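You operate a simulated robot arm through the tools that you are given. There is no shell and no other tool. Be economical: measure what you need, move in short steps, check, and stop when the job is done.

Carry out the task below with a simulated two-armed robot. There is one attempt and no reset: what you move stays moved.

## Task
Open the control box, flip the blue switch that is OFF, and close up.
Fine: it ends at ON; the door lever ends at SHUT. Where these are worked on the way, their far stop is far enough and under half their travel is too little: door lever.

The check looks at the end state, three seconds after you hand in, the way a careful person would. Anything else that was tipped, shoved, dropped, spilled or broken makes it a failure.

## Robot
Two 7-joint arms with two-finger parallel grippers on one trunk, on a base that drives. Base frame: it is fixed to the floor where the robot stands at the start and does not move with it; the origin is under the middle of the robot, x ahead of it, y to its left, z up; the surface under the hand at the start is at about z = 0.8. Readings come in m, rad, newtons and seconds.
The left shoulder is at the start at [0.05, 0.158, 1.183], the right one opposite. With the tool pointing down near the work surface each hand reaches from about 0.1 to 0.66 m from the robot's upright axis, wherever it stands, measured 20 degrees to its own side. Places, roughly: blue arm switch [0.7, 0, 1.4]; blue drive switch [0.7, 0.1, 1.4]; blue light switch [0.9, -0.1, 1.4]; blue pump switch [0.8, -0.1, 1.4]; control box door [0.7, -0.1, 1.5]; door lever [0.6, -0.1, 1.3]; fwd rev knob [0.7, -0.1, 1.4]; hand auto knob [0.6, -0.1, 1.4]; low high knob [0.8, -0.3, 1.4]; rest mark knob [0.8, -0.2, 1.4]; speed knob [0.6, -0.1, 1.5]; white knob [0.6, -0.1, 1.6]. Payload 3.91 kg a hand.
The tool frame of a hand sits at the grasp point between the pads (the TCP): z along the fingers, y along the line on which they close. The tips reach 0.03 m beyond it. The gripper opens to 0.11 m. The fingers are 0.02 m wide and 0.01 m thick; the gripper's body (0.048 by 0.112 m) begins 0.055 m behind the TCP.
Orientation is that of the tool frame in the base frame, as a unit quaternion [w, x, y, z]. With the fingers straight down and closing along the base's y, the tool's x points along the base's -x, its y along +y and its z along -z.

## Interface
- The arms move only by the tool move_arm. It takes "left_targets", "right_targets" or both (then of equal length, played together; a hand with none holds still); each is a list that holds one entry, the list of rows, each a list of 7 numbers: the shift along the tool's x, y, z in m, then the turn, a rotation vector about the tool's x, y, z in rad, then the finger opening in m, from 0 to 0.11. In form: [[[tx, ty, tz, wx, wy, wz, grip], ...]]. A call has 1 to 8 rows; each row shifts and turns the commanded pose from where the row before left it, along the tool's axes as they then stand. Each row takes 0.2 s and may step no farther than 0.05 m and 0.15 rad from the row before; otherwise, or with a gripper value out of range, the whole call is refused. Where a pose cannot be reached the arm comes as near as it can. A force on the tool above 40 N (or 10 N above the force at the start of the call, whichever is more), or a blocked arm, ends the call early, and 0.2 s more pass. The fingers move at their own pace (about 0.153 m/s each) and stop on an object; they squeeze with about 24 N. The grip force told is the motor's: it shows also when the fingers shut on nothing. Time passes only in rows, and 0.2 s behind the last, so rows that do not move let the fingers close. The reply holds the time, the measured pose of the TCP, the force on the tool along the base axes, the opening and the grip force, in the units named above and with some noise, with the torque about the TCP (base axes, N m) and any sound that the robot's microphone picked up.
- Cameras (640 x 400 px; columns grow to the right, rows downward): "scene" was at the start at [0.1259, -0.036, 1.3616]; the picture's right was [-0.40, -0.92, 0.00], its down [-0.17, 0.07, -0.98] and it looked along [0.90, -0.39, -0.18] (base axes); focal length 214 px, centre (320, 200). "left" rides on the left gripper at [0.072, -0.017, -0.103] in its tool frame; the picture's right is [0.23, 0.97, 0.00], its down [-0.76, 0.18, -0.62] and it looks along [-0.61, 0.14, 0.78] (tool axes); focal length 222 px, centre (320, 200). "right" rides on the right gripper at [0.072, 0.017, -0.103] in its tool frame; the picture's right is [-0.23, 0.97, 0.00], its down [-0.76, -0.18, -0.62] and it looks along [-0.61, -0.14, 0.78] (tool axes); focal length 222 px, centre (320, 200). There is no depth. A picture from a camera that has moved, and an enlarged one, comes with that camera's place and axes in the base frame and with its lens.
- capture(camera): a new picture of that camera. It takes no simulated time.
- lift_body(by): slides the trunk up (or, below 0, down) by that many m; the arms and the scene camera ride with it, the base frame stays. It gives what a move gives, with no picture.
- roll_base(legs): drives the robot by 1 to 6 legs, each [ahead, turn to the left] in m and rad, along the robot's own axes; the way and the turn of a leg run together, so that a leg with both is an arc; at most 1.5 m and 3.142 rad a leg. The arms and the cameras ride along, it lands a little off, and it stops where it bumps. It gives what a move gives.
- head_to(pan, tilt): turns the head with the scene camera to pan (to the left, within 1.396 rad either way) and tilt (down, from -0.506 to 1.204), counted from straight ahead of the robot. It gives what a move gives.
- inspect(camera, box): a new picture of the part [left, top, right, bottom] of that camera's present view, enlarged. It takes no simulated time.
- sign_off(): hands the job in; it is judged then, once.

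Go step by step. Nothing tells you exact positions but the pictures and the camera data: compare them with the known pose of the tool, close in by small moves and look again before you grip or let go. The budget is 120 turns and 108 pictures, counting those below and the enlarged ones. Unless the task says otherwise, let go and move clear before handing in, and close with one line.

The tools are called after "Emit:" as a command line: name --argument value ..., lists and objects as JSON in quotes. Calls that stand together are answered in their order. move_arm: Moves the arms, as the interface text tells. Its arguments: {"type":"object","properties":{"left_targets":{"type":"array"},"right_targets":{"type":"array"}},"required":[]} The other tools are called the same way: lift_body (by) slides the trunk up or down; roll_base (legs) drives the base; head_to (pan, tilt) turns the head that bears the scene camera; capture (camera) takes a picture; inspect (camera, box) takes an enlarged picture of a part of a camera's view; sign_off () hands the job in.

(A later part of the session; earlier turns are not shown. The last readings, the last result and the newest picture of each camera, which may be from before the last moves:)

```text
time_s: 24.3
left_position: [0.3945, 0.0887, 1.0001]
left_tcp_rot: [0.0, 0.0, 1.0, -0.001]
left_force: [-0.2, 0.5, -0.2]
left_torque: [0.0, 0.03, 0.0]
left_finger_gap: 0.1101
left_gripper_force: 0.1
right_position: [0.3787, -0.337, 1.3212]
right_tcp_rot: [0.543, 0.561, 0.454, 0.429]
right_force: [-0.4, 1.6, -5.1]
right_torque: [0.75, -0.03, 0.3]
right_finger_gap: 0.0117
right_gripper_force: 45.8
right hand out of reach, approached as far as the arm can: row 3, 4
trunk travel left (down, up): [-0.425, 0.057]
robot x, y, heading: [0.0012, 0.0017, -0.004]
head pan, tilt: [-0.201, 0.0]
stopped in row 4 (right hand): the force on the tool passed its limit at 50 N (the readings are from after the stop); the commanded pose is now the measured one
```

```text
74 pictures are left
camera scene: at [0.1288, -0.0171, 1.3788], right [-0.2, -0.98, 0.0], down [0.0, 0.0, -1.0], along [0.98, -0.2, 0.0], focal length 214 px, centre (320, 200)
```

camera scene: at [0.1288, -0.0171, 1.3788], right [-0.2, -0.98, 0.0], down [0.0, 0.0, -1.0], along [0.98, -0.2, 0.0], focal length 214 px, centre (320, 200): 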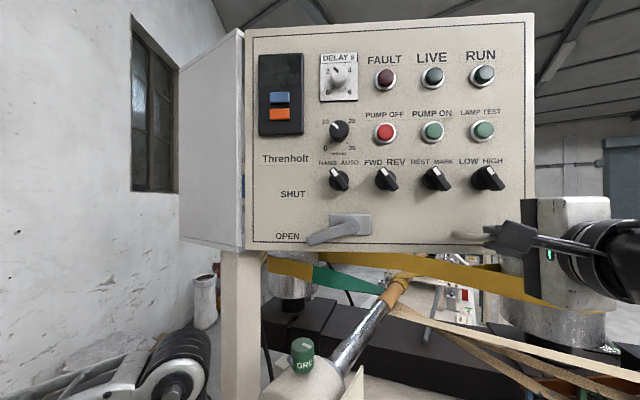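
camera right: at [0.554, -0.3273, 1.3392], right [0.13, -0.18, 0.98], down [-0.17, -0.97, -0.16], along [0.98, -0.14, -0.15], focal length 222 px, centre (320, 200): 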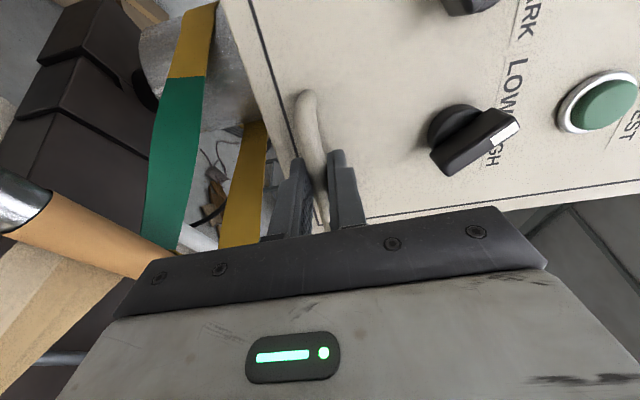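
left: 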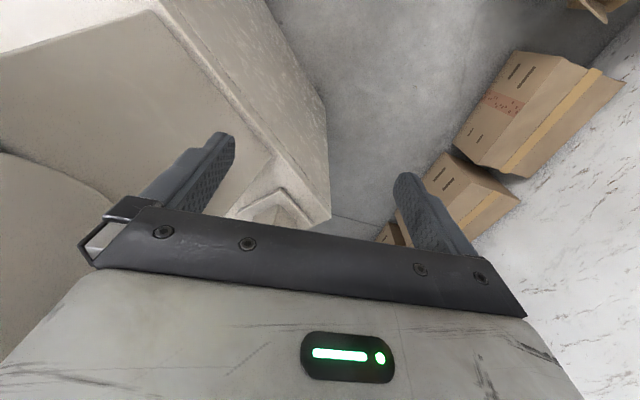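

Door is ~60° open. Release the bar, back off and move the hand right around the door edge.

Emit:
move_arm --right_targets '[[[0, 0, 0, 0, 0, 0, 0.05], [0, 0, -0.02, 0, 0, 0, 0.05], [0, 0, -0.03, 0, 0, 0, 0.05], [-0.03, 0, -0.01, 0, 0, 0, 0.05], [-0.045, 0, 0, 0, 0, 0, 0.05], [-0.045, 0, 0, 0, 0, 0, 0.05], [-0.045, 0, 0.01, 0, 0, 0, 0.05], [-0.045, 0, 0.01, 0, 0, 0, 0.05]]]'

Emit:
capture --camera "scene"

Emit:
capture --camera "right"

```text
time_s: 26.1
left_position: [0.3946, 0.086, 0.9996]
left_tcp_rot: [0.0, 0.0, 1.0, 0.002]
left_force: [0.4, 0.8, 0.1]
left_torque: [-0.02, -0.02, 0.01]
left_finger_gap: 0.1101
left_gripper_force: 0.1
right_position: [0.3406, -0.5278, 1.3339]
right_tcp_rot: [0.544, 0.561, 0.453, 0.43]
right_force: [0.3, -0.2, -0.2]
right_torque: [-0.03, -0.05, 0.0]
right_finger_gap: 0.0502
right_gripper_force: 0.0
right hand out of reach, approached as far as the arm can: row 2, 3, 4, 5, 6
trunk travel left (down, up): [-0.425, 0.057]
robot x, y, heading: [0.0022, 0.0005, 0.001]
head pan, tilt: [-0.201, 0.0]
```

```text
73 pictures are left
camera scene: at [0.1289, -0.0181, 1.3784], right [-0.2, -0.98, 0.0], down [0.0, 0.0, -1.0], along [0.98, -0.2, 0.0], focal length 214 px, centre (320, 200)
```

scene: 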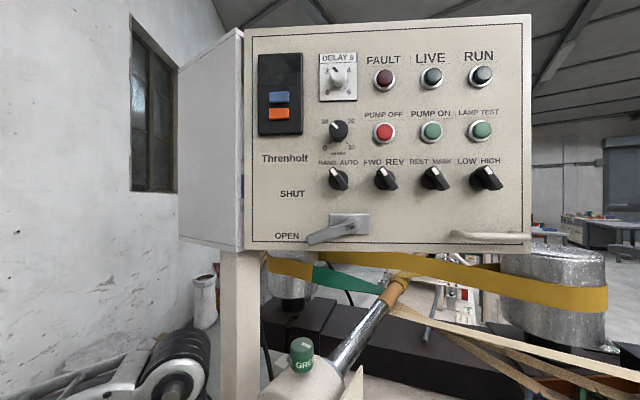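

```text
72 pictures are left
camera right: at [0.2574, -0.4343, 1.3535], right [-0.01, -0.22, 0.98], down [-0.78, -0.6, -0.15], along [0.62, -0.77, -0.16], focal length 222 px, centre (320, 200)
```

right: 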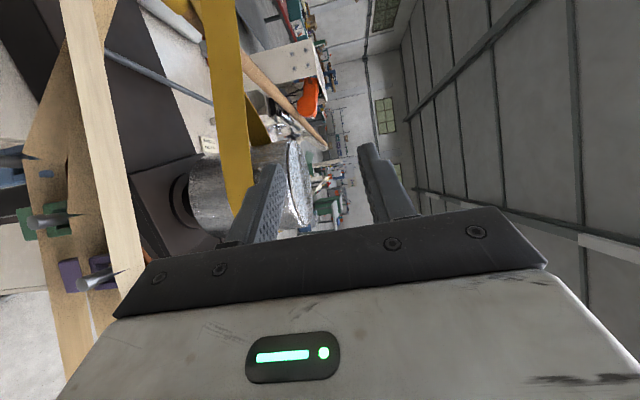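

The door stays where I left it. Now turn the hand left to point into the box and roll it back so its camera sits beneath.

Emit:
move_arm --right_targets '[[[0, 0, 0, 0, 0.15, 0, 0.05], [0, 0, 0, 0, 0.15, 0, 0.05], [0, 0, 0, 0, 0.15, 0, 0.05], [0, 0, 0, 0, 0.15, 0, 0.05], [0, 0, 0, 0, 0.15, 0, 0.05], [0, 0, 0, 0, 0.15, 0, 0.05], [0, 0, 0, 0, 0.1, 0, 0.05]]]'

Emit:
move_arm --right_targets '[[[-0.03, 0, 0.04, 0, 0, 0, 0.0], [-0.03, 0, 0.04, 0, 0, 0, 0.0], [-0.03, 0, 0.04, 0, 0, 0, 0.0]]]'

Emit:
capture --camera "right"

```text
time_s: 27.7
left_position: [0.3931, 0.0882, 0.9978]
left_tcp_rot: [0.0, 0.0, 1.0, 0.001]
left_force: [0.0, 0.1, -0.8]
left_torque: [0.01, 0.01, 0.01]
left_finger_gap: 0.1102
left_gripper_force: 0.0
right_position: [0.34, -0.5288, 1.3345]
right_tcp_rot: [0.261, 0.285, 0.658, 0.646]
right_force: [0.0, -0.3, 0.1]
right_torque: [-0.01, -0.03, 0.0]
right_finger_gap: 0.0502
right_gripper_force: 0.1
trunk travel left (down, up): [-0.425, 0.057]
robot x, y, heading: [-0.0005, 0.0015, 0.0]
head pan, tilt: [-0.201, 0.0]
```

```text
time_s: 28.5
left_position: [0.3943, 0.0883, 0.9997]
left_tcp_rot: [-0.001, 0.0, 1.0, 0.0]
left_force: [-0.9, 0.0, 1.1]
left_torque: [-0.04, 0.03, 0.01]
left_finger_gap: 0.1103
left_gripper_force: 0.1
right_position: [0.4908, -0.51, 1.3288]
right_tcp_rot: [0.261, 0.286, 0.659, 0.645]
right_force: [0.7, 0.3, -0.4]
right_torque: [-0.03, 0.01, 0.01]
right_finger_gap: 0.0
right_gripper_force: 23.9
trunk travel left (down, up): [-0.425, 0.057]
robot x, y, heading: [0.0006, -0.0009, -0.003]
head pan, tilt: [-0.201, 0.0]
```

```text
71 pictures are left
camera right: at [0.3682, -0.53, 1.3515], right [0.2, -0.16, 0.97], down [0.08, -0.98, -0.18], along [0.98, 0.11, -0.18], focal length 222 px, centre (320, 200)
```

right: 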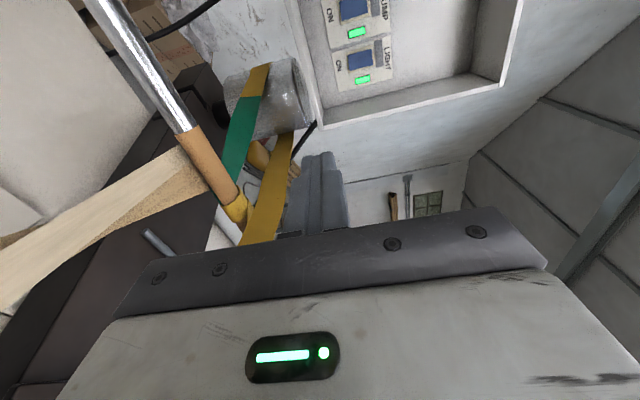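

I can see the interior: PUMP and LIGHT switches with lit lamps. Roll the hand back so the camera sees the remaining two.

Emit:
move_arm --right_targets '[[[0, 0, 0, 0, 0, -0.15, 0.0], [0, 0, 0, 0, 0, -0.15, 0.0], [0, 0, 0, 0, 0, -0.15, 0.0], [0, 0, 0, 0, 0, -0.15, 0.0], [0, 0, 0, 0, 0, -0.15, 0.0], [0, 0, 0, 0, 0, -0.15, 0.0], [0, 0, 0, 0, 0, -0.15, 0.0], [0, 0, 0, 0, 0, -0.15, 0.0]]]'

Emit:
move_arm --right_targets '[[[0, 0, 0, 0, 0, -0.15, 0.0], [0, 0, 0, 0, 0, -0.15, 0.0], [0, 0, 0, 0, 0, -0.07, 0.0]]]'

Emit:
capture --camera "right"

```text
time_s: 30.3
left_position: [0.3934, 0.0887, 1.0001]
left_tcp_rot: [0.001, 0.0, 1.0, 0.0]
left_force: [-1.4, -1.0, -0.4]
left_torque: [0.03, -0.02, -0.01]
left_finger_gap: 0.1096
left_gripper_force: 0.2
right_position: [0.4649, -0.4842, 1.3288]
right_tcp_rot: [0.481, 0.031, 0.715, 0.507]
right_force: [-0.8, -0.1, -0.2]
right_torque: [0.05, 0.02, -0.05]
right_finger_gap: 0.0
right_gripper_force: 23.9
right hand out of reach, approached as far as the arm can: row 5, 6, 7, 8
trunk travel left (down, up): [-0.425, 0.057]
robot x, y, heading: [0.0014, -0.0001, 0.003]
head pan, tilt: [-0.201, 0.0]
```

```text
time_s: 31.1
left_position: [0.3941, 0.0881, 1.0]
left_tcp_rot: [0.0, 0.0, 1.0, 0.0]
left_force: [-0.1, 0.0, -0.3]
left_torque: [0.04, -0.02, 0.0]
left_finger_gap: 0.1096
left_gripper_force: 0.0
right_position: [0.4549, -0.4145, 1.3097]
right_tcp_rot: [0.543, -0.062, 0.713, 0.439]
right_force: [0.5, 0.6, -0.3]
right_torque: [0.0, -0.04, 0.01]
right_finger_gap: 0.0001
right_gripper_force: 24.3
right hand out of reach, approached as far as the arm can: row 1, 2, 3
trunk travel left (down, up): [-0.425, 0.057]
robot x, y, heading: [0.001, 0.0014, 0.002]
head pan, tilt: [-0.201, 0.0]
```

```text
70 pictures are left
camera right: at [0.3425, -0.4467, 1.2608], right [-0.46, 0.5, 0.73], down [-0.04, -0.84, 0.55], along [0.89, 0.22, 0.4], focal length 222 px, centre (320, 200)
```

right: 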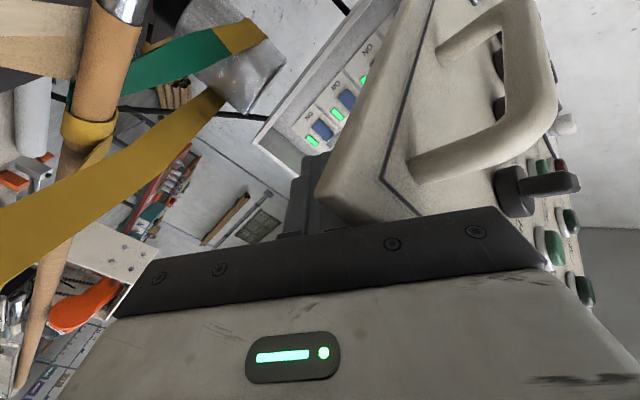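

That roll isn't reachable here and drew the hand toward the door edge; I'll undo it and look left by yawing instead.

Emit:
move_arm --right_targets '[[[0, 0, 0, 0, 0, 0.15, 0.0], [0, 0, 0, 0, 0, 0.15, 0.0], [0, 0, 0, 0, 0, 0.15, 0.0], [0, 0, 0, 0, 0, 0.15, 0.0], [0, 0, 0, 0, 0, 0.15, 0.0], [0, 0, 0, 0, 0, 0.15, 0.0], [0, 0, 0, 0, 0, 0.15, 0.0]]]'

Emit:
capture --camera "right"

Emit:
capture --camera "scene"

```text
time_s: 32.7
left_position: [0.3935, 0.0885, 0.9992]
left_tcp_rot: [0.001, -0.001, 1.0, 0.0]
left_force: [0.4, 0.4, -0.3]
left_torque: [0.03, -0.02, 0.04]
left_finger_gap: 0.1104
left_gripper_force: 0.0
right_position: [0.4574, -0.4119, 1.3083]
right_tcp_rot: [0.25, 0.302, 0.649, 0.652]
right_force: [0.4, 0.1, -0.4]
right_torque: [0.05, -0.01, -0.01]
right_finger_gap: 0.0001
right_gripper_force: 23.7
trunk travel left (down, up): [-0.425, 0.057]
robot x, y, heading: [0.0038, 0.001, -0.001]
head pan, tilt: [-0.201, 0.0]
```

```text
69 pictures are left
camera right: at [0.3345, -0.4327, 1.3326], right [0.22, -0.19, 0.96], down [0.07, -0.97, -0.21], along [0.97, 0.11, -0.2], focal length 222 px, centre (320, 200)
```

right: 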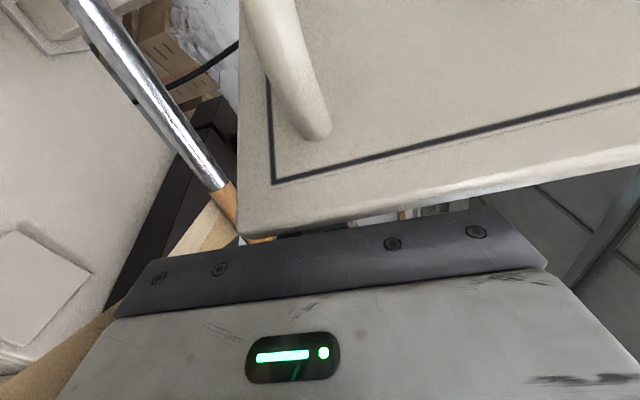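

```text
68 pictures are left
camera scene: at [0.1287, -0.0171, 1.3784], right [-0.2, -0.98, 0.0], down [0.0, 0.0, -1.0], along [0.98, -0.2, 0.0], focal length 214 px, centre (320, 200)
```

scene: 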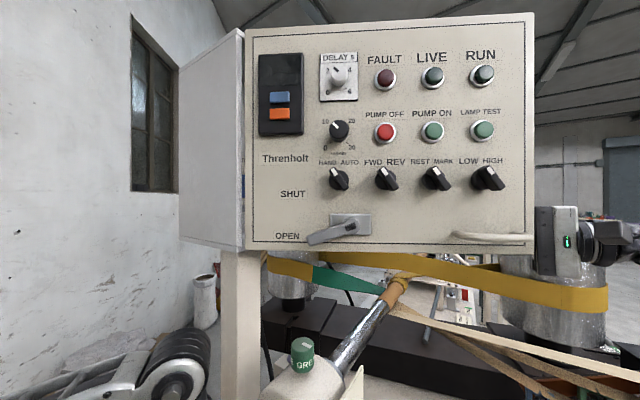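

The hand is beside the door edge. Shift right/forward clear of it, then yaw left so the camera looks at the left switches.

Emit:
move_arm --right_targets '[[[-0.04, 0, 0.01, 0, 0, 0, 0.0], [-0.038, 0, 0.02, 0, 0, 0, 0.0], [0, 0, 0, 0, 0.15, 0, 0.0], [0, 0, 0, 0, 0.15, 0, 0.0], [0, 0, 0, 0, 0.15, 0, 0.0], [0, 0, 0, 0, 0.15, 0, 0.0]]]'

Emit:
capture --camera "right"

```text
time_s: 34.1
left_position: [0.3938, 0.0879, 0.9995]
left_tcp_rot: [0.0, 0.0, 1.0, 0.001]
left_force: [0.2, -0.4, 0.0]
left_torque: [0.03, 0.01, 0.01]
left_finger_gap: 0.1103
left_gripper_force: 0.0
right_position: [0.5016, -0.4272, 1.2858]
right_tcp_rot: [0.047, 0.094, 0.695, 0.711]
right_force: [-0.3, 0.5, 0.5]
right_torque: [0.03, 0.03, 0.0]
right_finger_gap: 0.0002
right_gripper_force: 23.9
right hand out of reach, approached as far as the arm can: row 5, 6
trunk travel left (down, up): [-0.425, 0.057]
robot x, y, heading: [0.0009, -0.001, 0.002]
head pan, tilt: [-0.201, 0.0]
```

```text
67 pictures are left
camera right: at [0.4114, -0.5145, 1.306], right [0.28, -0.07, 0.96], down [0.61, -0.76, -0.24], along [0.74, 0.65, -0.17], focal length 222 px, centre (320, 200)
```

right: 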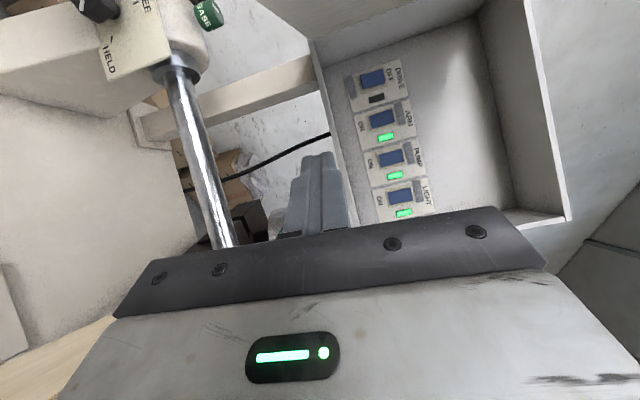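

Now all four are visible: DRIVE is OFF (far left, lamp dark). Zoom in on the switches.

Emit:
inspect --camera "right" --box '[320, 40, 480, 140]'

Emit:
inspect --camera "right" --box '[320, 130, 480, 230]'

```text
4.00 times, centred on (400, 90) of right
camera zoom: at [0.4114, -0.5145, 1.306], right [0.28, -0.07, 0.96], down [0.61, -0.76, -0.24], along [0.74, 0.65, -0.17], focal length 888 px, centre (0, 640)
```

zoom: 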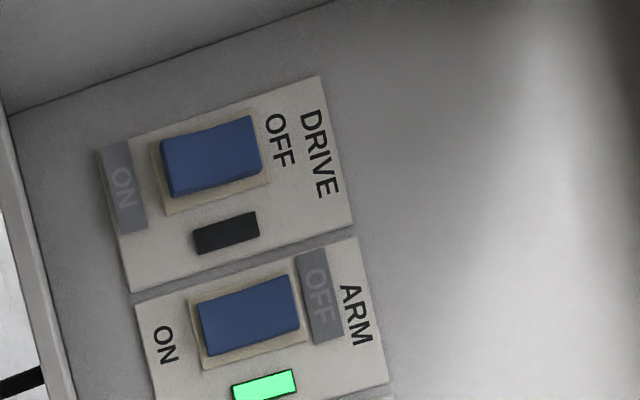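

```text
4.00 times, centred on (400, 180) of right
camera zoom: at [0.4114, -0.5145, 1.306], right [0.28, -0.07, 0.96], down [0.61, -0.76, -0.24], along [0.74, 0.65, -0.17], focal length 888 px, centre (0, 280)
```

zoom: 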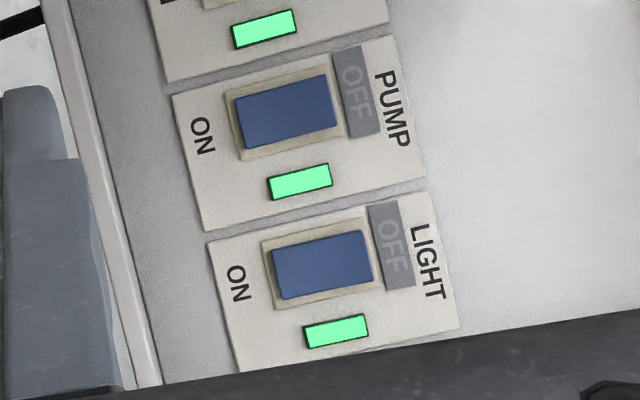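

DRIVE's rocker is the OFF one, at about (0.693, 0.096, 1.416), near the hinge side. I need the door wider so the arm can pass; push it from inside with the finger near its free edge.

Emit:
move_arm --right_targets '[[[0, 0.04, 0, 0, 0, 0, 0.0], [0.04, 0.015, 0.01, 0, 0, 0, 0.0], [0.03, 0, 0.01, 0, 0, 0, 0.0], [0.03, 0, 0.005, 0, 0, 0, 0.0], [0.03, 0, 0.005, 0, 0, 0, 0.0], [0.03, 0, 0.005, 0, 0, 0, 0.0]]]'

Emit:
capture --camera "scene"

Emit:
capture --camera "right"

```text
time_s: 35.5
left_position: [0.3942, 0.0892, 1.0006]
left_tcp_rot: [0.0, 0.0, 1.0, 0.001]
left_force: [-0.2, -0.8, -0.5]
left_torque: [0.02, 0.0, 0.03]
left_finger_gap: 0.1099
left_gripper_force: 0.0
right_position: [0.3531, -0.3614, 1.352]
right_tcp_rot: [0.048, 0.095, 0.694, 0.712]
right_force: [-0.6, -0.9, -0.4]
right_torque: [-0.02, -0.01, -0.02]
right_finger_gap: 0.0001
right_gripper_force: 24.3
right hand out of reach, approached as far as the arm can: row 1
trunk travel left (down, up): [-0.425, 0.057]
robot x, y, heading: [-0.0003, -0.0008, 0.002]
head pan, tilt: [-0.201, 0.0]
```

```text
64 pictures are left
camera scene: at [0.1283, -0.017, 1.3785], right [-0.2, -0.98, 0.0], down [0.0, 0.0, -1.0], along [0.98, -0.2, 0.0], focal length 214 px, centre (320, 200)
```

scene: 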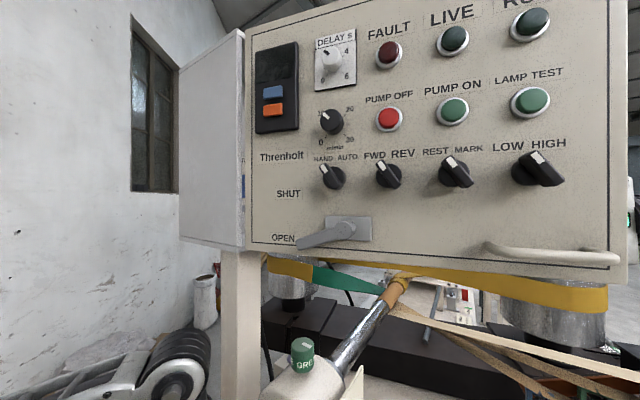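

```text
63 pictures are left
camera right: at [0.2642, -0.4484, 1.3725], right [0.28, -0.07, 0.96], down [0.61, -0.76, -0.24], along [0.74, 0.65, -0.17], focal length 222 px, centre (320, 200)
```

right: 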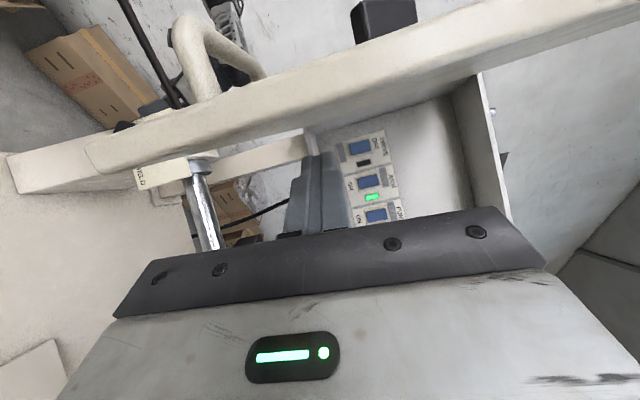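

Door now ~72°. Push a bit further.

Emit:
move_arm --right_targets '[[[0.03, 0, 0.01, 0, 0, 0, 0.0], [0.03, 0, 0.01, 0, 0, 0, 0.0], [0.03, 0, 0.01, 0, 0, 0, 0.0]]]'

Emit:
capture --camera "scene"

Emit:
capture --camera "right"

```text
time_s: 36.3
left_position: [0.3937, 0.0885, 1.0013]
left_tcp_rot: [0.0, 0.0, 1.0, 0.0]
left_force: [0.1, -0.1, 0.6]
left_torque: [-0.01, 0.02, -0.04]
left_finger_gap: 0.11
left_gripper_force: 0.0
right_position: [0.2714, -0.3139, 1.3587]
right_tcp_rot: [0.048, 0.095, 0.694, 0.712]
right_force: [0.0, 0.5, 0.3]
right_torque: [0.01, -0.01, -0.01]
right_finger_gap: 0.0
right_gripper_force: 24.1
trunk travel left (down, up): [-0.425, 0.057]
robot x, y, heading: [0.0001, 0.0024, -0.004]
head pan, tilt: [-0.201, 0.0]
```

```text
62 pictures are left
camera scene: at [0.1285, -0.0169, 1.3785], right [-0.2, -0.98, 0.0], down [0.0, 0.0, -1.0], along [0.98, -0.2, 0.0], focal length 214 px, centre (320, 200)
```

scene: 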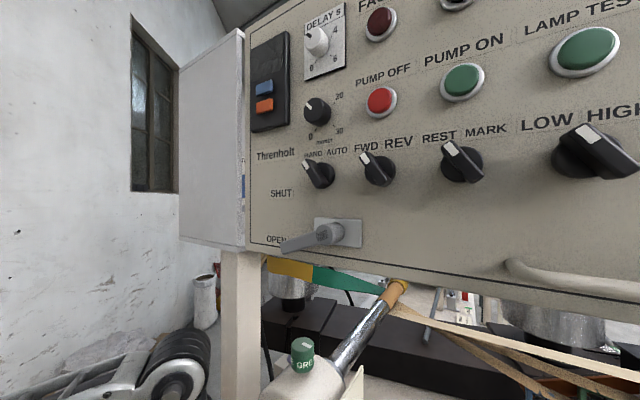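

```text
61 pictures are left
camera right: at [0.1828, -0.401, 1.3801], right [0.28, -0.08, 0.96], down [0.61, -0.76, -0.24], along [0.74, 0.65, -0.17], focal length 222 px, centre (320, 200)
```

right: 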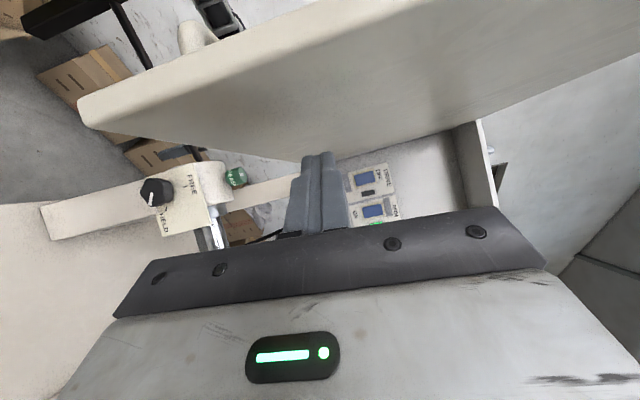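

Door is near 85–90°. Before reaching in, I'll raise the left hand, lower the trunk 0.12 so the right arm passes under the door's bottom edge.

Emit:
move_arm --left_targets '[[[0, 0, -0.05, 0, 0, 0, 0.11], [0, 0, -0.05, 0, 0, 0, 0.11]]]' --right_targets '[[[-0.02, 0, 0, 0, 0, 0, 0.0], [-0.01, 0, 0, 0, 0, 0, 0.0]]]'

Emit:
lift_body --by -0.12

Emit:
head_to --pan -0.5 --tilt 0.0

Emit:
capture --camera "scene"

Emit:
capture --camera "right"

```text
time_s: 36.9
left_position: [0.3932, 0.0869, 1.1022]
left_tcp_rot: [0.0, 0.0, 1.0, 0.0]
left_force: [0.0, -0.4, 0.4]
left_torque: [-0.01, 0.0, 0.02]
left_finger_gap: 0.11
left_gripper_force: 0.0
right_position: [0.3022, -0.321, 1.3563]
right_tcp_rot: [0.048, 0.096, 0.695, 0.711]
right_force: [-0.4, 1.0, -0.8]
right_torque: [-0.02, -0.01, 0.02]
right_finger_gap: 0.0
right_gripper_force: 23.9
trunk travel left (down, up): [-0.425, 0.057]
robot x, y, heading: [-0.0002, 0.0019, -0.001]
head pan, tilt: [-0.201, 0.0]
```

```text
time_s: 38.4
left_position: [0.3949, 0.088, 0.982]
left_tcp_rot: [0.0, 0.0, 1.0, -0.001]
left_force: [-1.0, 0.0, 0.4]
left_torque: [0.02, 0.02, -0.01]
left_finger_gap: 0.1098
left_gripper_force: 0.1
right_position: [0.3034, -0.3202, 1.2364]
right_tcp_rot: [0.048, 0.095, 0.695, 0.711]
right_force: [0.3, 0.0, 0.7]
right_torque: [0.01, 0.0, 0.02]
right_finger_gap: 0.0
right_gripper_force: 24.1
trunk travel left (down, up): [-0.305, 0.177]
robot x, y, heading: [-0.0025, 0.0024, 0.002]
head pan, tilt: [-0.201, 0.0]
```

```text
time_s: 39.2
left_position: [0.3945, 0.0878, 0.9806]
left_tcp_rot: [0.0, 0.001, 1.0, 0.001]
left_force: [0.2, 0.1, 0.0]
left_torque: [-0.01, 0.03, 0.02]
left_finger_gap: 0.1097
left_gripper_force: 0.1
right_position: [0.3024, -0.3204, 1.236]
right_tcp_rot: [0.048, 0.095, 0.694, 0.712]
right_force: [0.2, -0.3, -0.1]
right_torque: [0.0, -0.01, -0.03]
right_finger_gap: 0.0
right_gripper_force: 23.6
trunk travel left (down, up): [-0.305, 0.177]
robot x, y, heading: [-0.0062, 0.0013, -0.001]
head pan, tilt: [-0.499, 0.0]
```

```text
60 pictures are left
camera scene: at [0.1196, -0.0421, 1.2584], right [-0.48, -0.88, 0.0], down [0.0, 0.0, -1.0], along [0.88, -0.48, 0.0], focal length 214 px, centre (320, 200)
```

scene: 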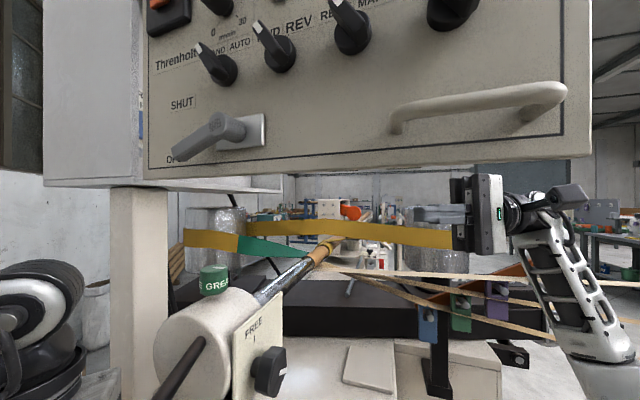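

```text
59 pictures are left
camera right: at [0.2134, -0.407, 1.2575], right [0.28, -0.07, 0.96], down [0.61, -0.76, -0.24], along [0.74, 0.65, -0.17], focal length 222 px, centre (320, 200)
```

right: 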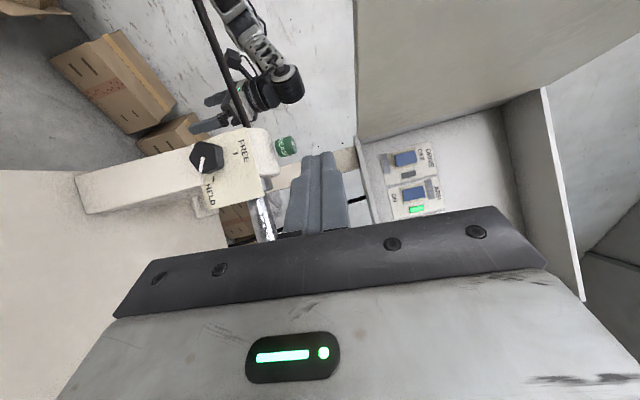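

The arm can pass below the door. Adjust yaw to ~60°, then move the hand underneath toward the opening.

Emit:
move_arm --right_targets '[[[0, 0, 0, 0, -0.15, 0, 0.0], [0, 0, 0, -0.05, -0.14, 0, 0.0], [-0.022, 0, 0.038, 0, 0, 0, 0.0], [-0.022, 0, 0.038, 0, 0, 0, 0.0], [-0.022, 0, 0.038, 0, 0, 0, 0.0], [-0.022, 0, 0.038, 0, 0, 0, 0.0], [-0.022, 0, 0.038, 0, 0, 0, 0.0], [-0.022, 0, 0.036, 0, 0, 0, 0.0]]]'

Emit:
capture --camera "scene"

Emit:
capture --camera "right"

```text
time_s: 41.0
left_position: [0.3938, 0.0877, 0.9808]
left_tcp_rot: [0.0, 0.0, 1.0, 0.0]
left_force: [0.0, 0.3, 0.4]
left_torque: [-0.02, 0.01, 0.03]
left_finger_gap: 0.1098
left_gripper_force: 0.0
right_position: [0.5272, -0.1844, 1.2368]
right_tcp_rot: [0.151, 0.194, 0.663, 0.707]
right_force: [-0.1, -0.7, 0.1]
right_torque: [-0.01, 0.0, 0.0]
right_finger_gap: 0.0001
right_gripper_force: 23.6
trunk travel left (down, up): [-0.305, 0.177]
robot x, y, heading: [0.003, -0.002, -0.001]
head pan, tilt: [-0.499, 0.0]
```

```text
58 pictures are left
camera scene: at [0.1198, -0.0419, 1.2584], right [-0.48, -0.88, 0.0], down [0.0, 0.0, -1.0], along [0.88, -0.48, 0.0], focal length 214 px, centre (320, 200)
```

scene: 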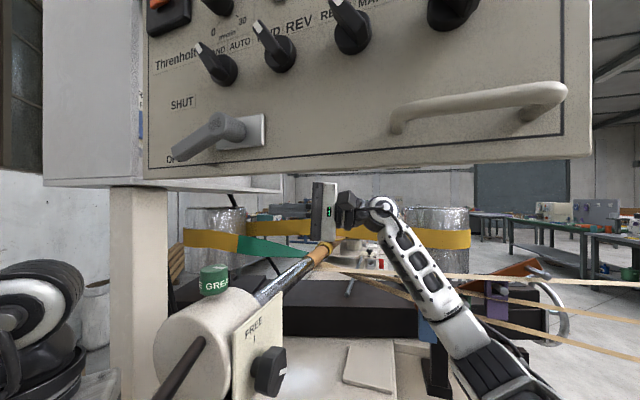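

```text
57 pictures are left
camera right: at [0.4166, -0.2411, 1.2542], right [0.24, -0.18, 0.95], down [0.37, -0.89, -0.26], along [0.9, 0.41, -0.15], focal length 222 px, centre (320, 200)
```

right: 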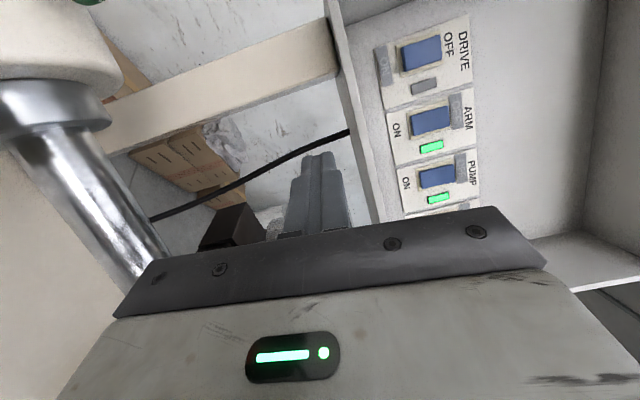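

Excellent view. Zoom for rocker state and refined position.

Emit:
inspect --camera "right" --box '[360, 10, 488, 90]'

Emit:
inspect --camera "right" --box '[370, 80, 498, 160]'

```text
5.00 times, centred on (424, 50) of right
camera zoom: at [0.4166, -0.2411, 1.2542], right [0.24, -0.18, 0.95], down [0.37, -0.89, -0.26], along [0.9, 0.41, -0.15], focal length 1111 px, centre (-200, 950)
```

zoom: 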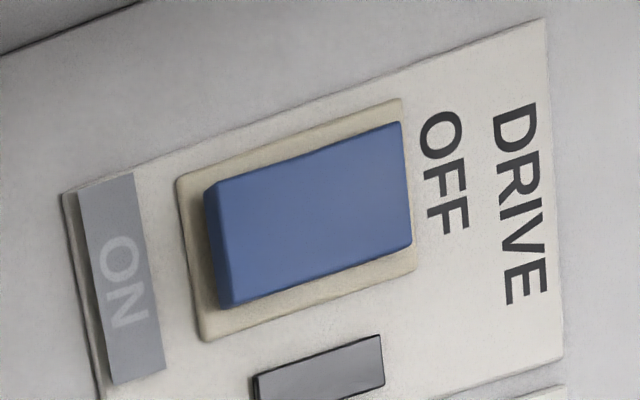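

```text
5.00 times, centred on (434, 120) of right
camera zoom: at [0.4166, -0.2411, 1.2542], right [0.24, -0.18, 0.95], down [0.37, -0.89, -0.26], along [0.9, 0.41, -0.15], focal length 1111 px, centre (-250, 600)
```

zoom: 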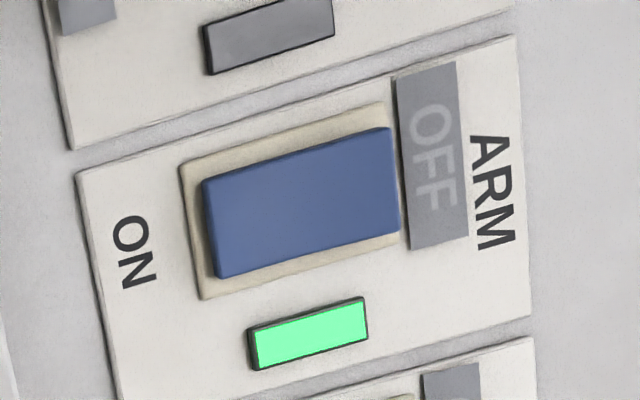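

DRIVE's bottom (ON) end protrudes, so that end gets pressed, at about (0.687, 0.079, 1.395). Yaw a bit more left, rise in front of the opening and look.

Emit:
move_arm --right_targets '[[[0, 0, 0, 0, 0.15, 0, 0.0], [-0.0165, 0.037, 0, 0, 0, 0, 0.0], [-0.0165, 0.036, 0, 0, 0, 0, 0.0], [-0.0165, 0.036, 0, 0, 0, 0, 0.0], [0, 0.036, 0, 0, 0, 0, 0.0]]]'

Emit:
capture --camera "scene"

Emit:
capture --camera "right"

```text
time_s: 42.2
left_position: [0.3935, 0.0881, 0.9813]
left_tcp_rot: [0.0, -0.001, 1.0, 0.0]
left_force: [-0.4, -0.2, -0.4]
left_torque: [0.01, -0.03, 0.01]
left_finger_gap: 0.11
left_gripper_force: 0.2
right_position: [0.5758, -0.2105, 1.3762]
right_tcp_rot: [0.102, 0.14, 0.672, 0.72]
right_force: [-0.3, -0.8, 0.0]
right_torque: [0.01, 0.02, 0.01]
right_finger_gap: 0.0
right_gripper_force: 24.1
trunk travel left (down, up): [-0.305, 0.177]
robot x, y, heading: [-0.0033, -0.0016, -0.003]
head pan, tilt: [-0.499, 0.0]
```

```text
54 pictures are left
camera scene: at [0.1191, -0.0417, 1.2585], right [-0.48, -0.88, 0.0], down [0.0, 0.0, -1.0], along [0.88, -0.48, 0.0], focal length 214 px, centre (320, 200)
```

scene: 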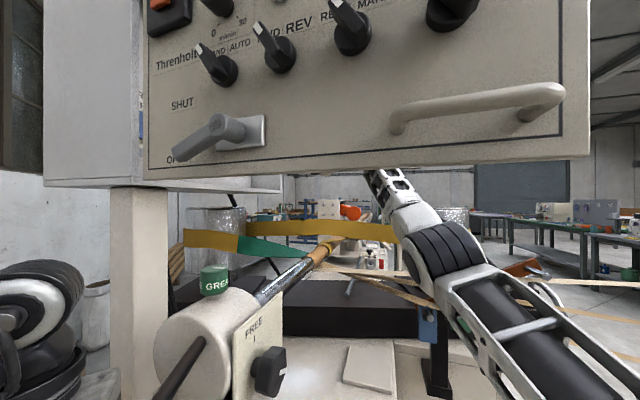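

```text
53 pictures are left
camera right: at [0.4754, -0.2846, 1.3928], right [0.25, -0.15, 0.96], down [0.5, -0.83, -0.26], along [0.83, 0.54, -0.14], focal length 222 px, centre (320, 200)
```

right: 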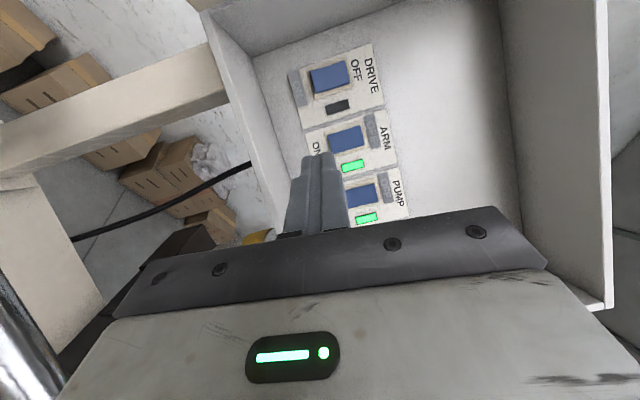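

Aligned within a few mm. Advance 0.22 of the ~0.28 m to contact.

Emit:
move_arm --right_targets '[[[0, 0, 0.045, 0, 0, 0, 0.0], [0, 0, 0.045, 0, 0, 0, 0.0], [0, 0, 0.045, 0, 0, 0, 0.0], [-0.003, 0, 0.045, 0, 0, 0, 0.0], [-0.003, 0, 0.04, 0, 0, 0, 0.0]]]'

Emit:
capture --camera "right"

Emit:
capture --camera "scene"

```text
time_s: 43.4
left_position: [0.3935, 0.087, 0.9812]
left_tcp_rot: [0.0, 0.0, 1.0, -0.001]
left_force: [1.1, -0.1, 0.1]
left_torque: [0.03, 0.01, 0.01]
left_finger_gap: 0.1102
left_gripper_force: 0.1
right_position: [0.618, -0.0503, 1.3734]
right_tcp_rot: [0.101, 0.141, 0.672, 0.72]
right_force: [-0.3, -1.0, 0.0]
right_torque: [0.03, -0.02, 0.0]
right_finger_gap: 0.0
right_gripper_force: 23.9
right hand out of reach, approached as far as the arm can: row 3, 4, 5
trunk travel left (down, up): [-0.305, 0.177]
robot x, y, heading: [0.0016, 0.0016, 0.001]
head pan, tilt: [-0.499, 0.0]
```

```text
52 pictures are left
camera right: at [0.5171, -0.1245, 1.3893], right [0.26, -0.15, 0.96], down [0.5, -0.83, -0.26], along [0.83, 0.54, -0.14], focal length 222 px, centre (320, 200)
```

right: 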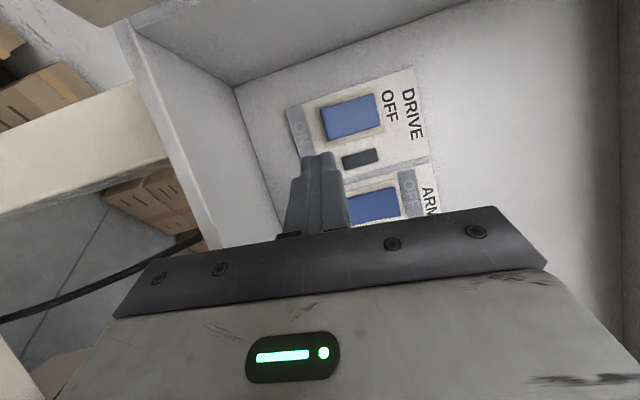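

```text
51 pictures are left
camera scene: at [0.1198, -0.0428, 1.2583], right [-0.48, -0.88, 0.0], down [0.0, 0.0, -1.0], along [0.88, -0.48, 0.0], focal length 214 px, centre (320, 200)
```

scene: 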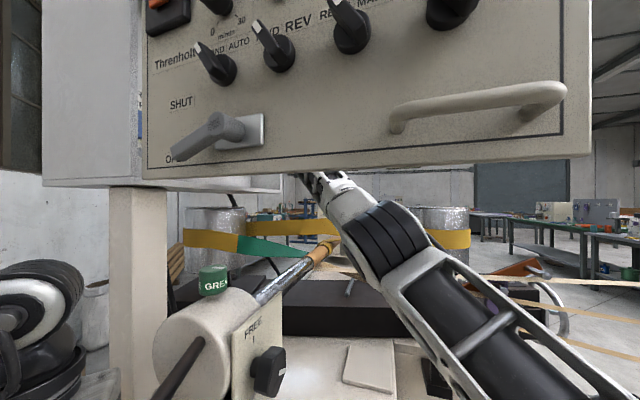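

Out of reach by ~0.11 m at this height difference. Raise the trunk 0.08, bring the hand back to height with slightly less yaw, and retry.

Emit:
lift_body --by 0.08

Emit:
move_arm --right_targets '[[[0, -0.04, 0, 0, -0.1, 0, 0.0], [0, -0.038, 0, 0, -0.1, 0, 0.0]]]'

Emit:
capture --camera "scene"

Emit:
capture --camera "right"

```text
time_s: 44.6
left_position: [0.3938, 0.0882, 1.061]
left_tcp_rot: [0.0, 0.001, 1.0, 0.001]
left_force: [0.0, 0.0, -0.8]
left_torque: [0.03, -0.04, 0.02]
left_finger_gap: 0.1102
left_gripper_force: 0.0
right_position: [0.6182, -0.0506, 1.4538]
right_tcp_rot: [0.102, 0.141, 0.672, 0.72]
right_force: [0.7, -0.1, 0.1]
right_torque: [-0.01, -0.01, 0.01]
right_finger_gap: 0.0
right_gripper_force: 24.1
trunk travel left (down, up): [-0.385, 0.097]
robot x, y, heading: [0.0016, -0.0002, 0.003]
head pan, tilt: [-0.499, 0.0]
```

```text
time_s: 45.2
left_position: [0.3935, 0.0878, 1.0616]
left_tcp_rot: [0.001, 0.0, 1.0, 0.0]
left_force: [0.2, 0.1, -0.1]
left_torque: [0.03, 0.01, -0.02]
left_finger_gap: 0.11
left_gripper_force: 0.1
right_position: [0.6158, -0.0459, 1.3746]
right_tcp_rot: [0.167, 0.213, 0.658, 0.703]
right_force: [0.2, 0.2, 0.0]
right_torque: [-0.01, -0.02, 0.04]
right_finger_gap: 0.0
right_gripper_force: 23.8
trunk travel left (down, up): [-0.385, 0.097]
robot x, y, heading: [0.0011, 0.0009, 0.003]
head pan, tilt: [-0.499, 0.0]
```

```text
50 pictures are left
camera scene: at [0.1201, -0.0428, 1.3384], right [-0.48, -0.88, 0.0], down [0.0, 0.0, -1.0], along [0.88, -0.48, 0.0], focal length 214 px, centre (320, 200)
```

scene: 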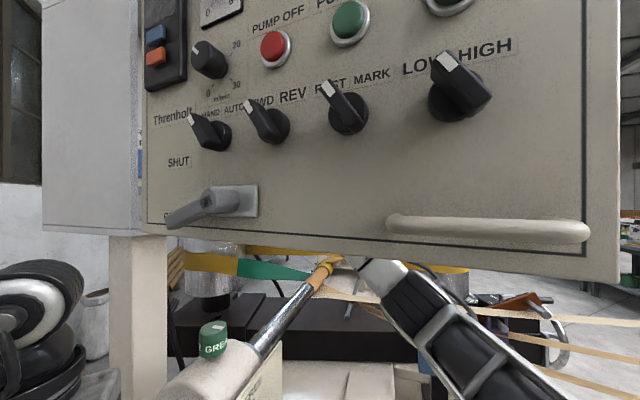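

```text
49 pictures are left
camera right: at [0.5017, -0.0971, 1.3932], right [0.24, -0.19, 0.95], down [0.32, -0.91, -0.26], along [0.92, 0.36, -0.15], focal length 222 px, centre (320, 200)
```

right: 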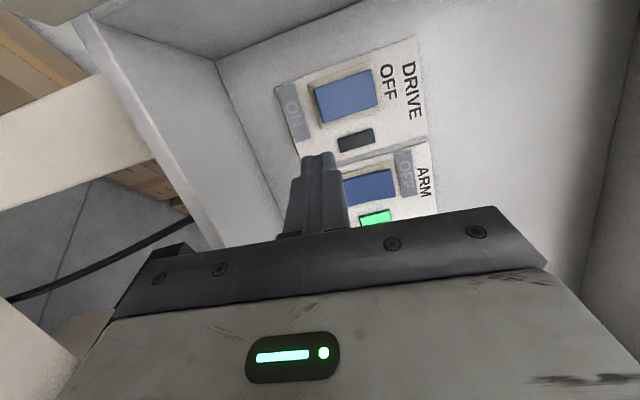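

Rocker centre confirmed at ≈(0.685, 0.078, 1.413). Advance to just short of contact.

Emit:
move_arm --right_targets '[[[0.003, 0.006, 0.035, 0, 0, 0, 0.0], [0.002, 0.006, 0.035, 0, 0, 0, 0.0], [0, 0, 0.025, 0, 0, 0, 0.0]]]'

Emit:
capture --camera "right"

```text
time_s: 46.0
left_position: [0.3947, 0.088, 1.0612]
left_tcp_rot: [0.0, 0.0, 1.0, 0.0]
left_force: [-0.2, -0.5, 0.7]
left_torque: [0.0, 0.0, 0.02]
left_finger_gap: 0.1097
left_gripper_force: 0.1
right_position: [0.6593, 0.0388, 1.3936]
right_tcp_rot: [0.168, 0.212, 0.66, 0.701]
right_force: [-0.4, -0.3, 0.0]
right_torque: [0.0, 0.01, -0.02]
right_finger_gap: 0.0001
right_gripper_force: 23.8
trunk travel left (down, up): [-0.385, 0.097]
robot x, y, heading: [-0.001, 0.0013, 0.003]
head pan, tilt: [-0.499, 0.0]
heard: click
```

```text
48 pictures are left
camera right: at [0.5457, -0.0128, 1.4121], right [0.23, -0.19, 0.95], down [0.32, -0.91, -0.26], along [0.92, 0.37, -0.15], focal length 222 px, centre (320, 200)
```

right: 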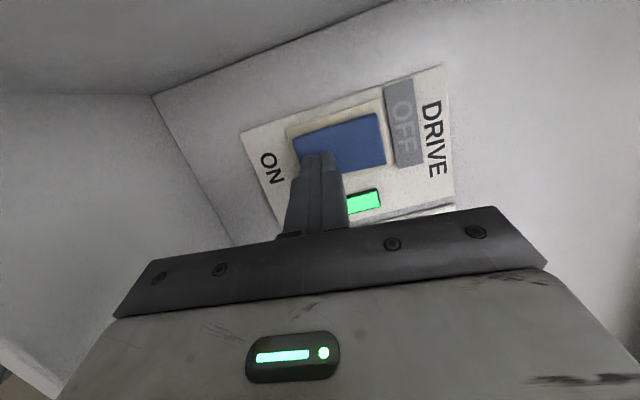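

Click: DRIVE is ON with a green lamp. Verify by zoom, then withdraw the hand straight back, then down below the door.

Emit:
move_arm --right_targets '[[[0, 0, -0.03, 0, 0, 0, 0.0], [0, 0, -0.045, 0, 0, 0, 0.0], [0, 0, -0.045, 0, 0, 0, 0.0], [0, 0, -0.045, 0, 0, 0, 0.0], [0, 0, -0.045, 0, 0, 0, 0.0], [0, -0.01, -0.045, 0, 0, 0, 0.0]]]'

Emit:
capture --camera "right"

Emit:
capture --camera "scene"

```text
time_s: 47.4
left_position: [0.3941, 0.0874, 1.0618]
left_tcp_rot: [0.0, 0.001, 1.0, 0.0]
left_force: [0.5, 0.7, 0.0]
left_torque: [0.03, 0.01, 0.01]
left_finger_gap: 0.1099
left_gripper_force: 0.1
right_position: [0.5275, -0.1795, 1.3718]
right_tcp_rot: [0.168, 0.212, 0.659, 0.702]
right_force: [0.0, 0.4, 0.3]
right_torque: [0.0, -0.03, -0.01]
right_finger_gap: 0.0
right_gripper_force: 23.8
trunk travel left (down, up): [-0.385, 0.097]
robot x, y, heading: [-0.001, -0.0029, -0.003]
head pan, tilt: [-0.499, 0.0]
```

```text
47 pictures are left
camera right: at [0.4134, -0.2311, 1.3901], right [0.24, -0.19, 0.95], down [0.32, -0.91, -0.26], along [0.92, 0.37, -0.15], focal length 222 px, centre (320, 200)
```

right: 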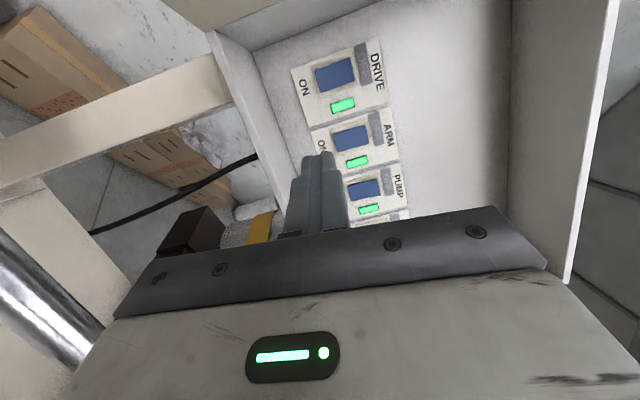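

```text
46 pictures are left
camera scene: at [0.1193, -0.0429, 1.3384], right [-0.48, -0.88, 0.0], down [0.0, 0.0, -1.0], along [0.88, -0.48, 0.0], focal length 214 px, centre (320, 200)
```

scene: 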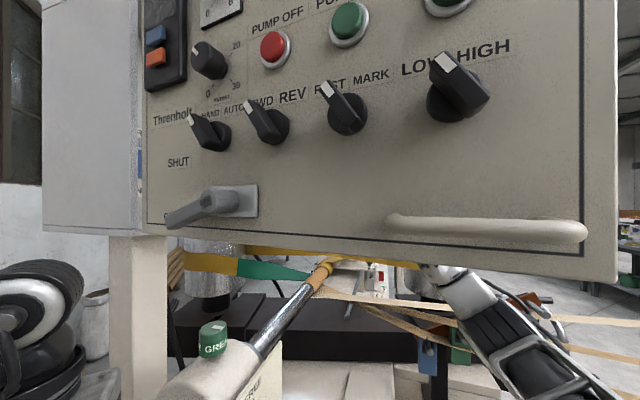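

All four lamps are green. Lower the hand below the door, back the robot 0.28 m, which takes the hand under the door to its front side.

Emit:
move_arm --right_targets '[[[0, -0.045, 0, 0, 0, 0, 0.0], [0, -0.045, 0, 0, 0, 0, 0.0], [0, -0.045, 0, 0, 0, 0, 0.0], [0, -0.045, 0, 0, 0, 0, 0.0]]]'

Emit:
roll_base --legs '[[-0.28, 0]]'

Emit:
capture --camera "scene"

```text
time_s: 48.4
left_position: [0.393, 0.0865, 1.0605]
left_tcp_rot: [-0.001, -0.001, 1.0, 0.0]
left_force: [-0.6, -0.4, -0.3]
left_torque: [-0.04, -0.02, 0.0]
left_finger_gap: 0.1102
left_gripper_force: 0.0
right_position: [0.5214, -0.1633, 1.192]
right_tcp_rot: [0.169, 0.21, 0.659, 0.702]
right_force: [0.4, -0.1, -1.0]
right_torque: [0.02, 0.03, -0.01]
right_finger_gap: 0.0001
right_gripper_force: 23.6
trunk travel left (down, up): [-0.385, 0.097]
robot x, y, heading: [-0.0009, -0.0012, 0.003]
head pan, tilt: [-0.499, 0.0]
```

```text
time_s: 49.9
left_position: [0.2401, 0.0967, 1.06]
left_tcp_rot: [0.003, -0.018, 1.0, 0.005]
left_force: [0.6, 11.3, -0.2]
left_torque: [-0.52, 0.03, -0.11]
left_finger_gap: 0.1045
left_gripper_force: 0.1
right_position: [0.3607, -0.1628, 1.1927]
right_tcp_rot: [0.168, 0.212, 0.66, 0.701]
right_force: [0.1, -0.2, 0.3]
right_torque: [0.0, -0.03, 0.03]
right_finger_gap: 0.0
right_gripper_force: 23.7
trunk travel left (down, up): [-0.385, 0.097]
robot x, y, heading: [-0.1607, -0.0022, 0.003]
head pan, tilt: [-0.499, 0.0]
stopped in leg 1: the force on the tool passed its limit at 47 N (the readings are from after the stop); the commanded pose is now the measured one
```

```text
45 pictures are left
camera scene: at [-0.0407, -0.0403, 1.3384], right [-0.48, -0.88, 0.0], down [0.0, 0.0, -1.0], along [0.88, -0.48, 0.0], focal length 214 px, centre (320, 200)
```

scene: 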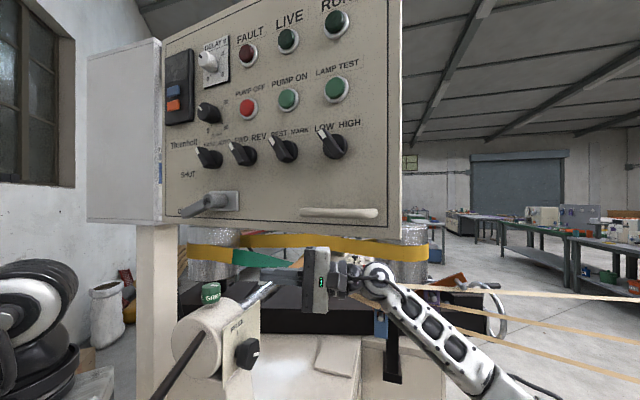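

The left hand bumped something (the black bar with a T-grip). Look before moving anything.

Emit:
capture --camera "left"

Emit:
head_to --pan 0.3 --tilt 0.7

Emit:
capture --camera "scene"

```text
44 pictures are left
camera left: at [0.1683, 0.0758, 1.1644], right [-0.26, 0.96, 0.01], down [0.75, 0.2, 0.63], along [0.61, 0.17, -0.78], focal length 222 px, centre (320, 200)
```

left: 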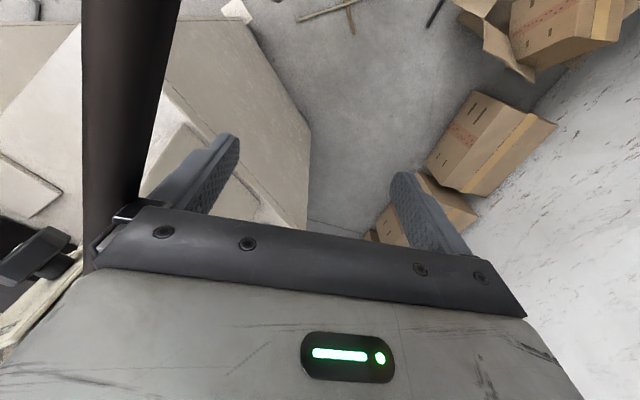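

```text
time_s: 51.0
left_position: [0.2398, 0.0948, 1.061]
left_tcp_rot: [0.005, -0.017, 1.0, 0.005]
left_force: [4.3, 13.9, -1.6]
left_torque: [-0.56, 0.18, 0.15]
left_finger_gap: 0.1032
left_gripper_force: 0.1
right_position: [0.3602, -0.1626, 1.1922]
right_tcp_rot: [0.168, 0.213, 0.66, 0.701]
right_force: [-0.4, 0.4, -0.2]
right_torque: [-0.02, -0.01, -0.01]
right_finger_gap: 0.0
right_gripper_force: 24.2
trunk travel left (down, up): [-0.385, 0.097]
robot x, y, heading: [-0.1581, -0.0001, 0.002]
head pan, tilt: [0.3, 0.7]
```

```text
43 pictures are left
camera scene: at [-0.0381, 0.0281, 1.2745], right [0.29, -0.96, 0.0], down [-0.62, -0.19, -0.76], along [0.73, 0.22, -0.64], focal length 214 px, centre (320, 200)
```

scene: 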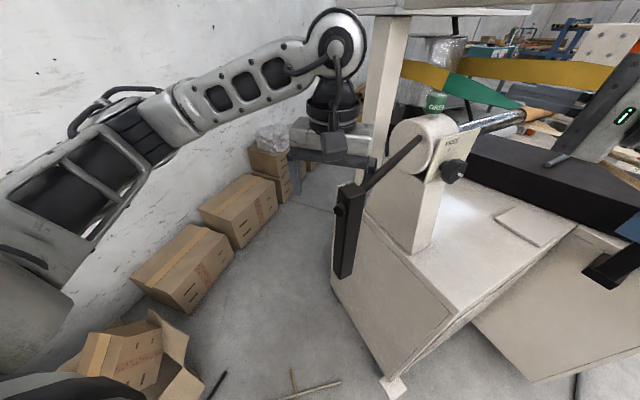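

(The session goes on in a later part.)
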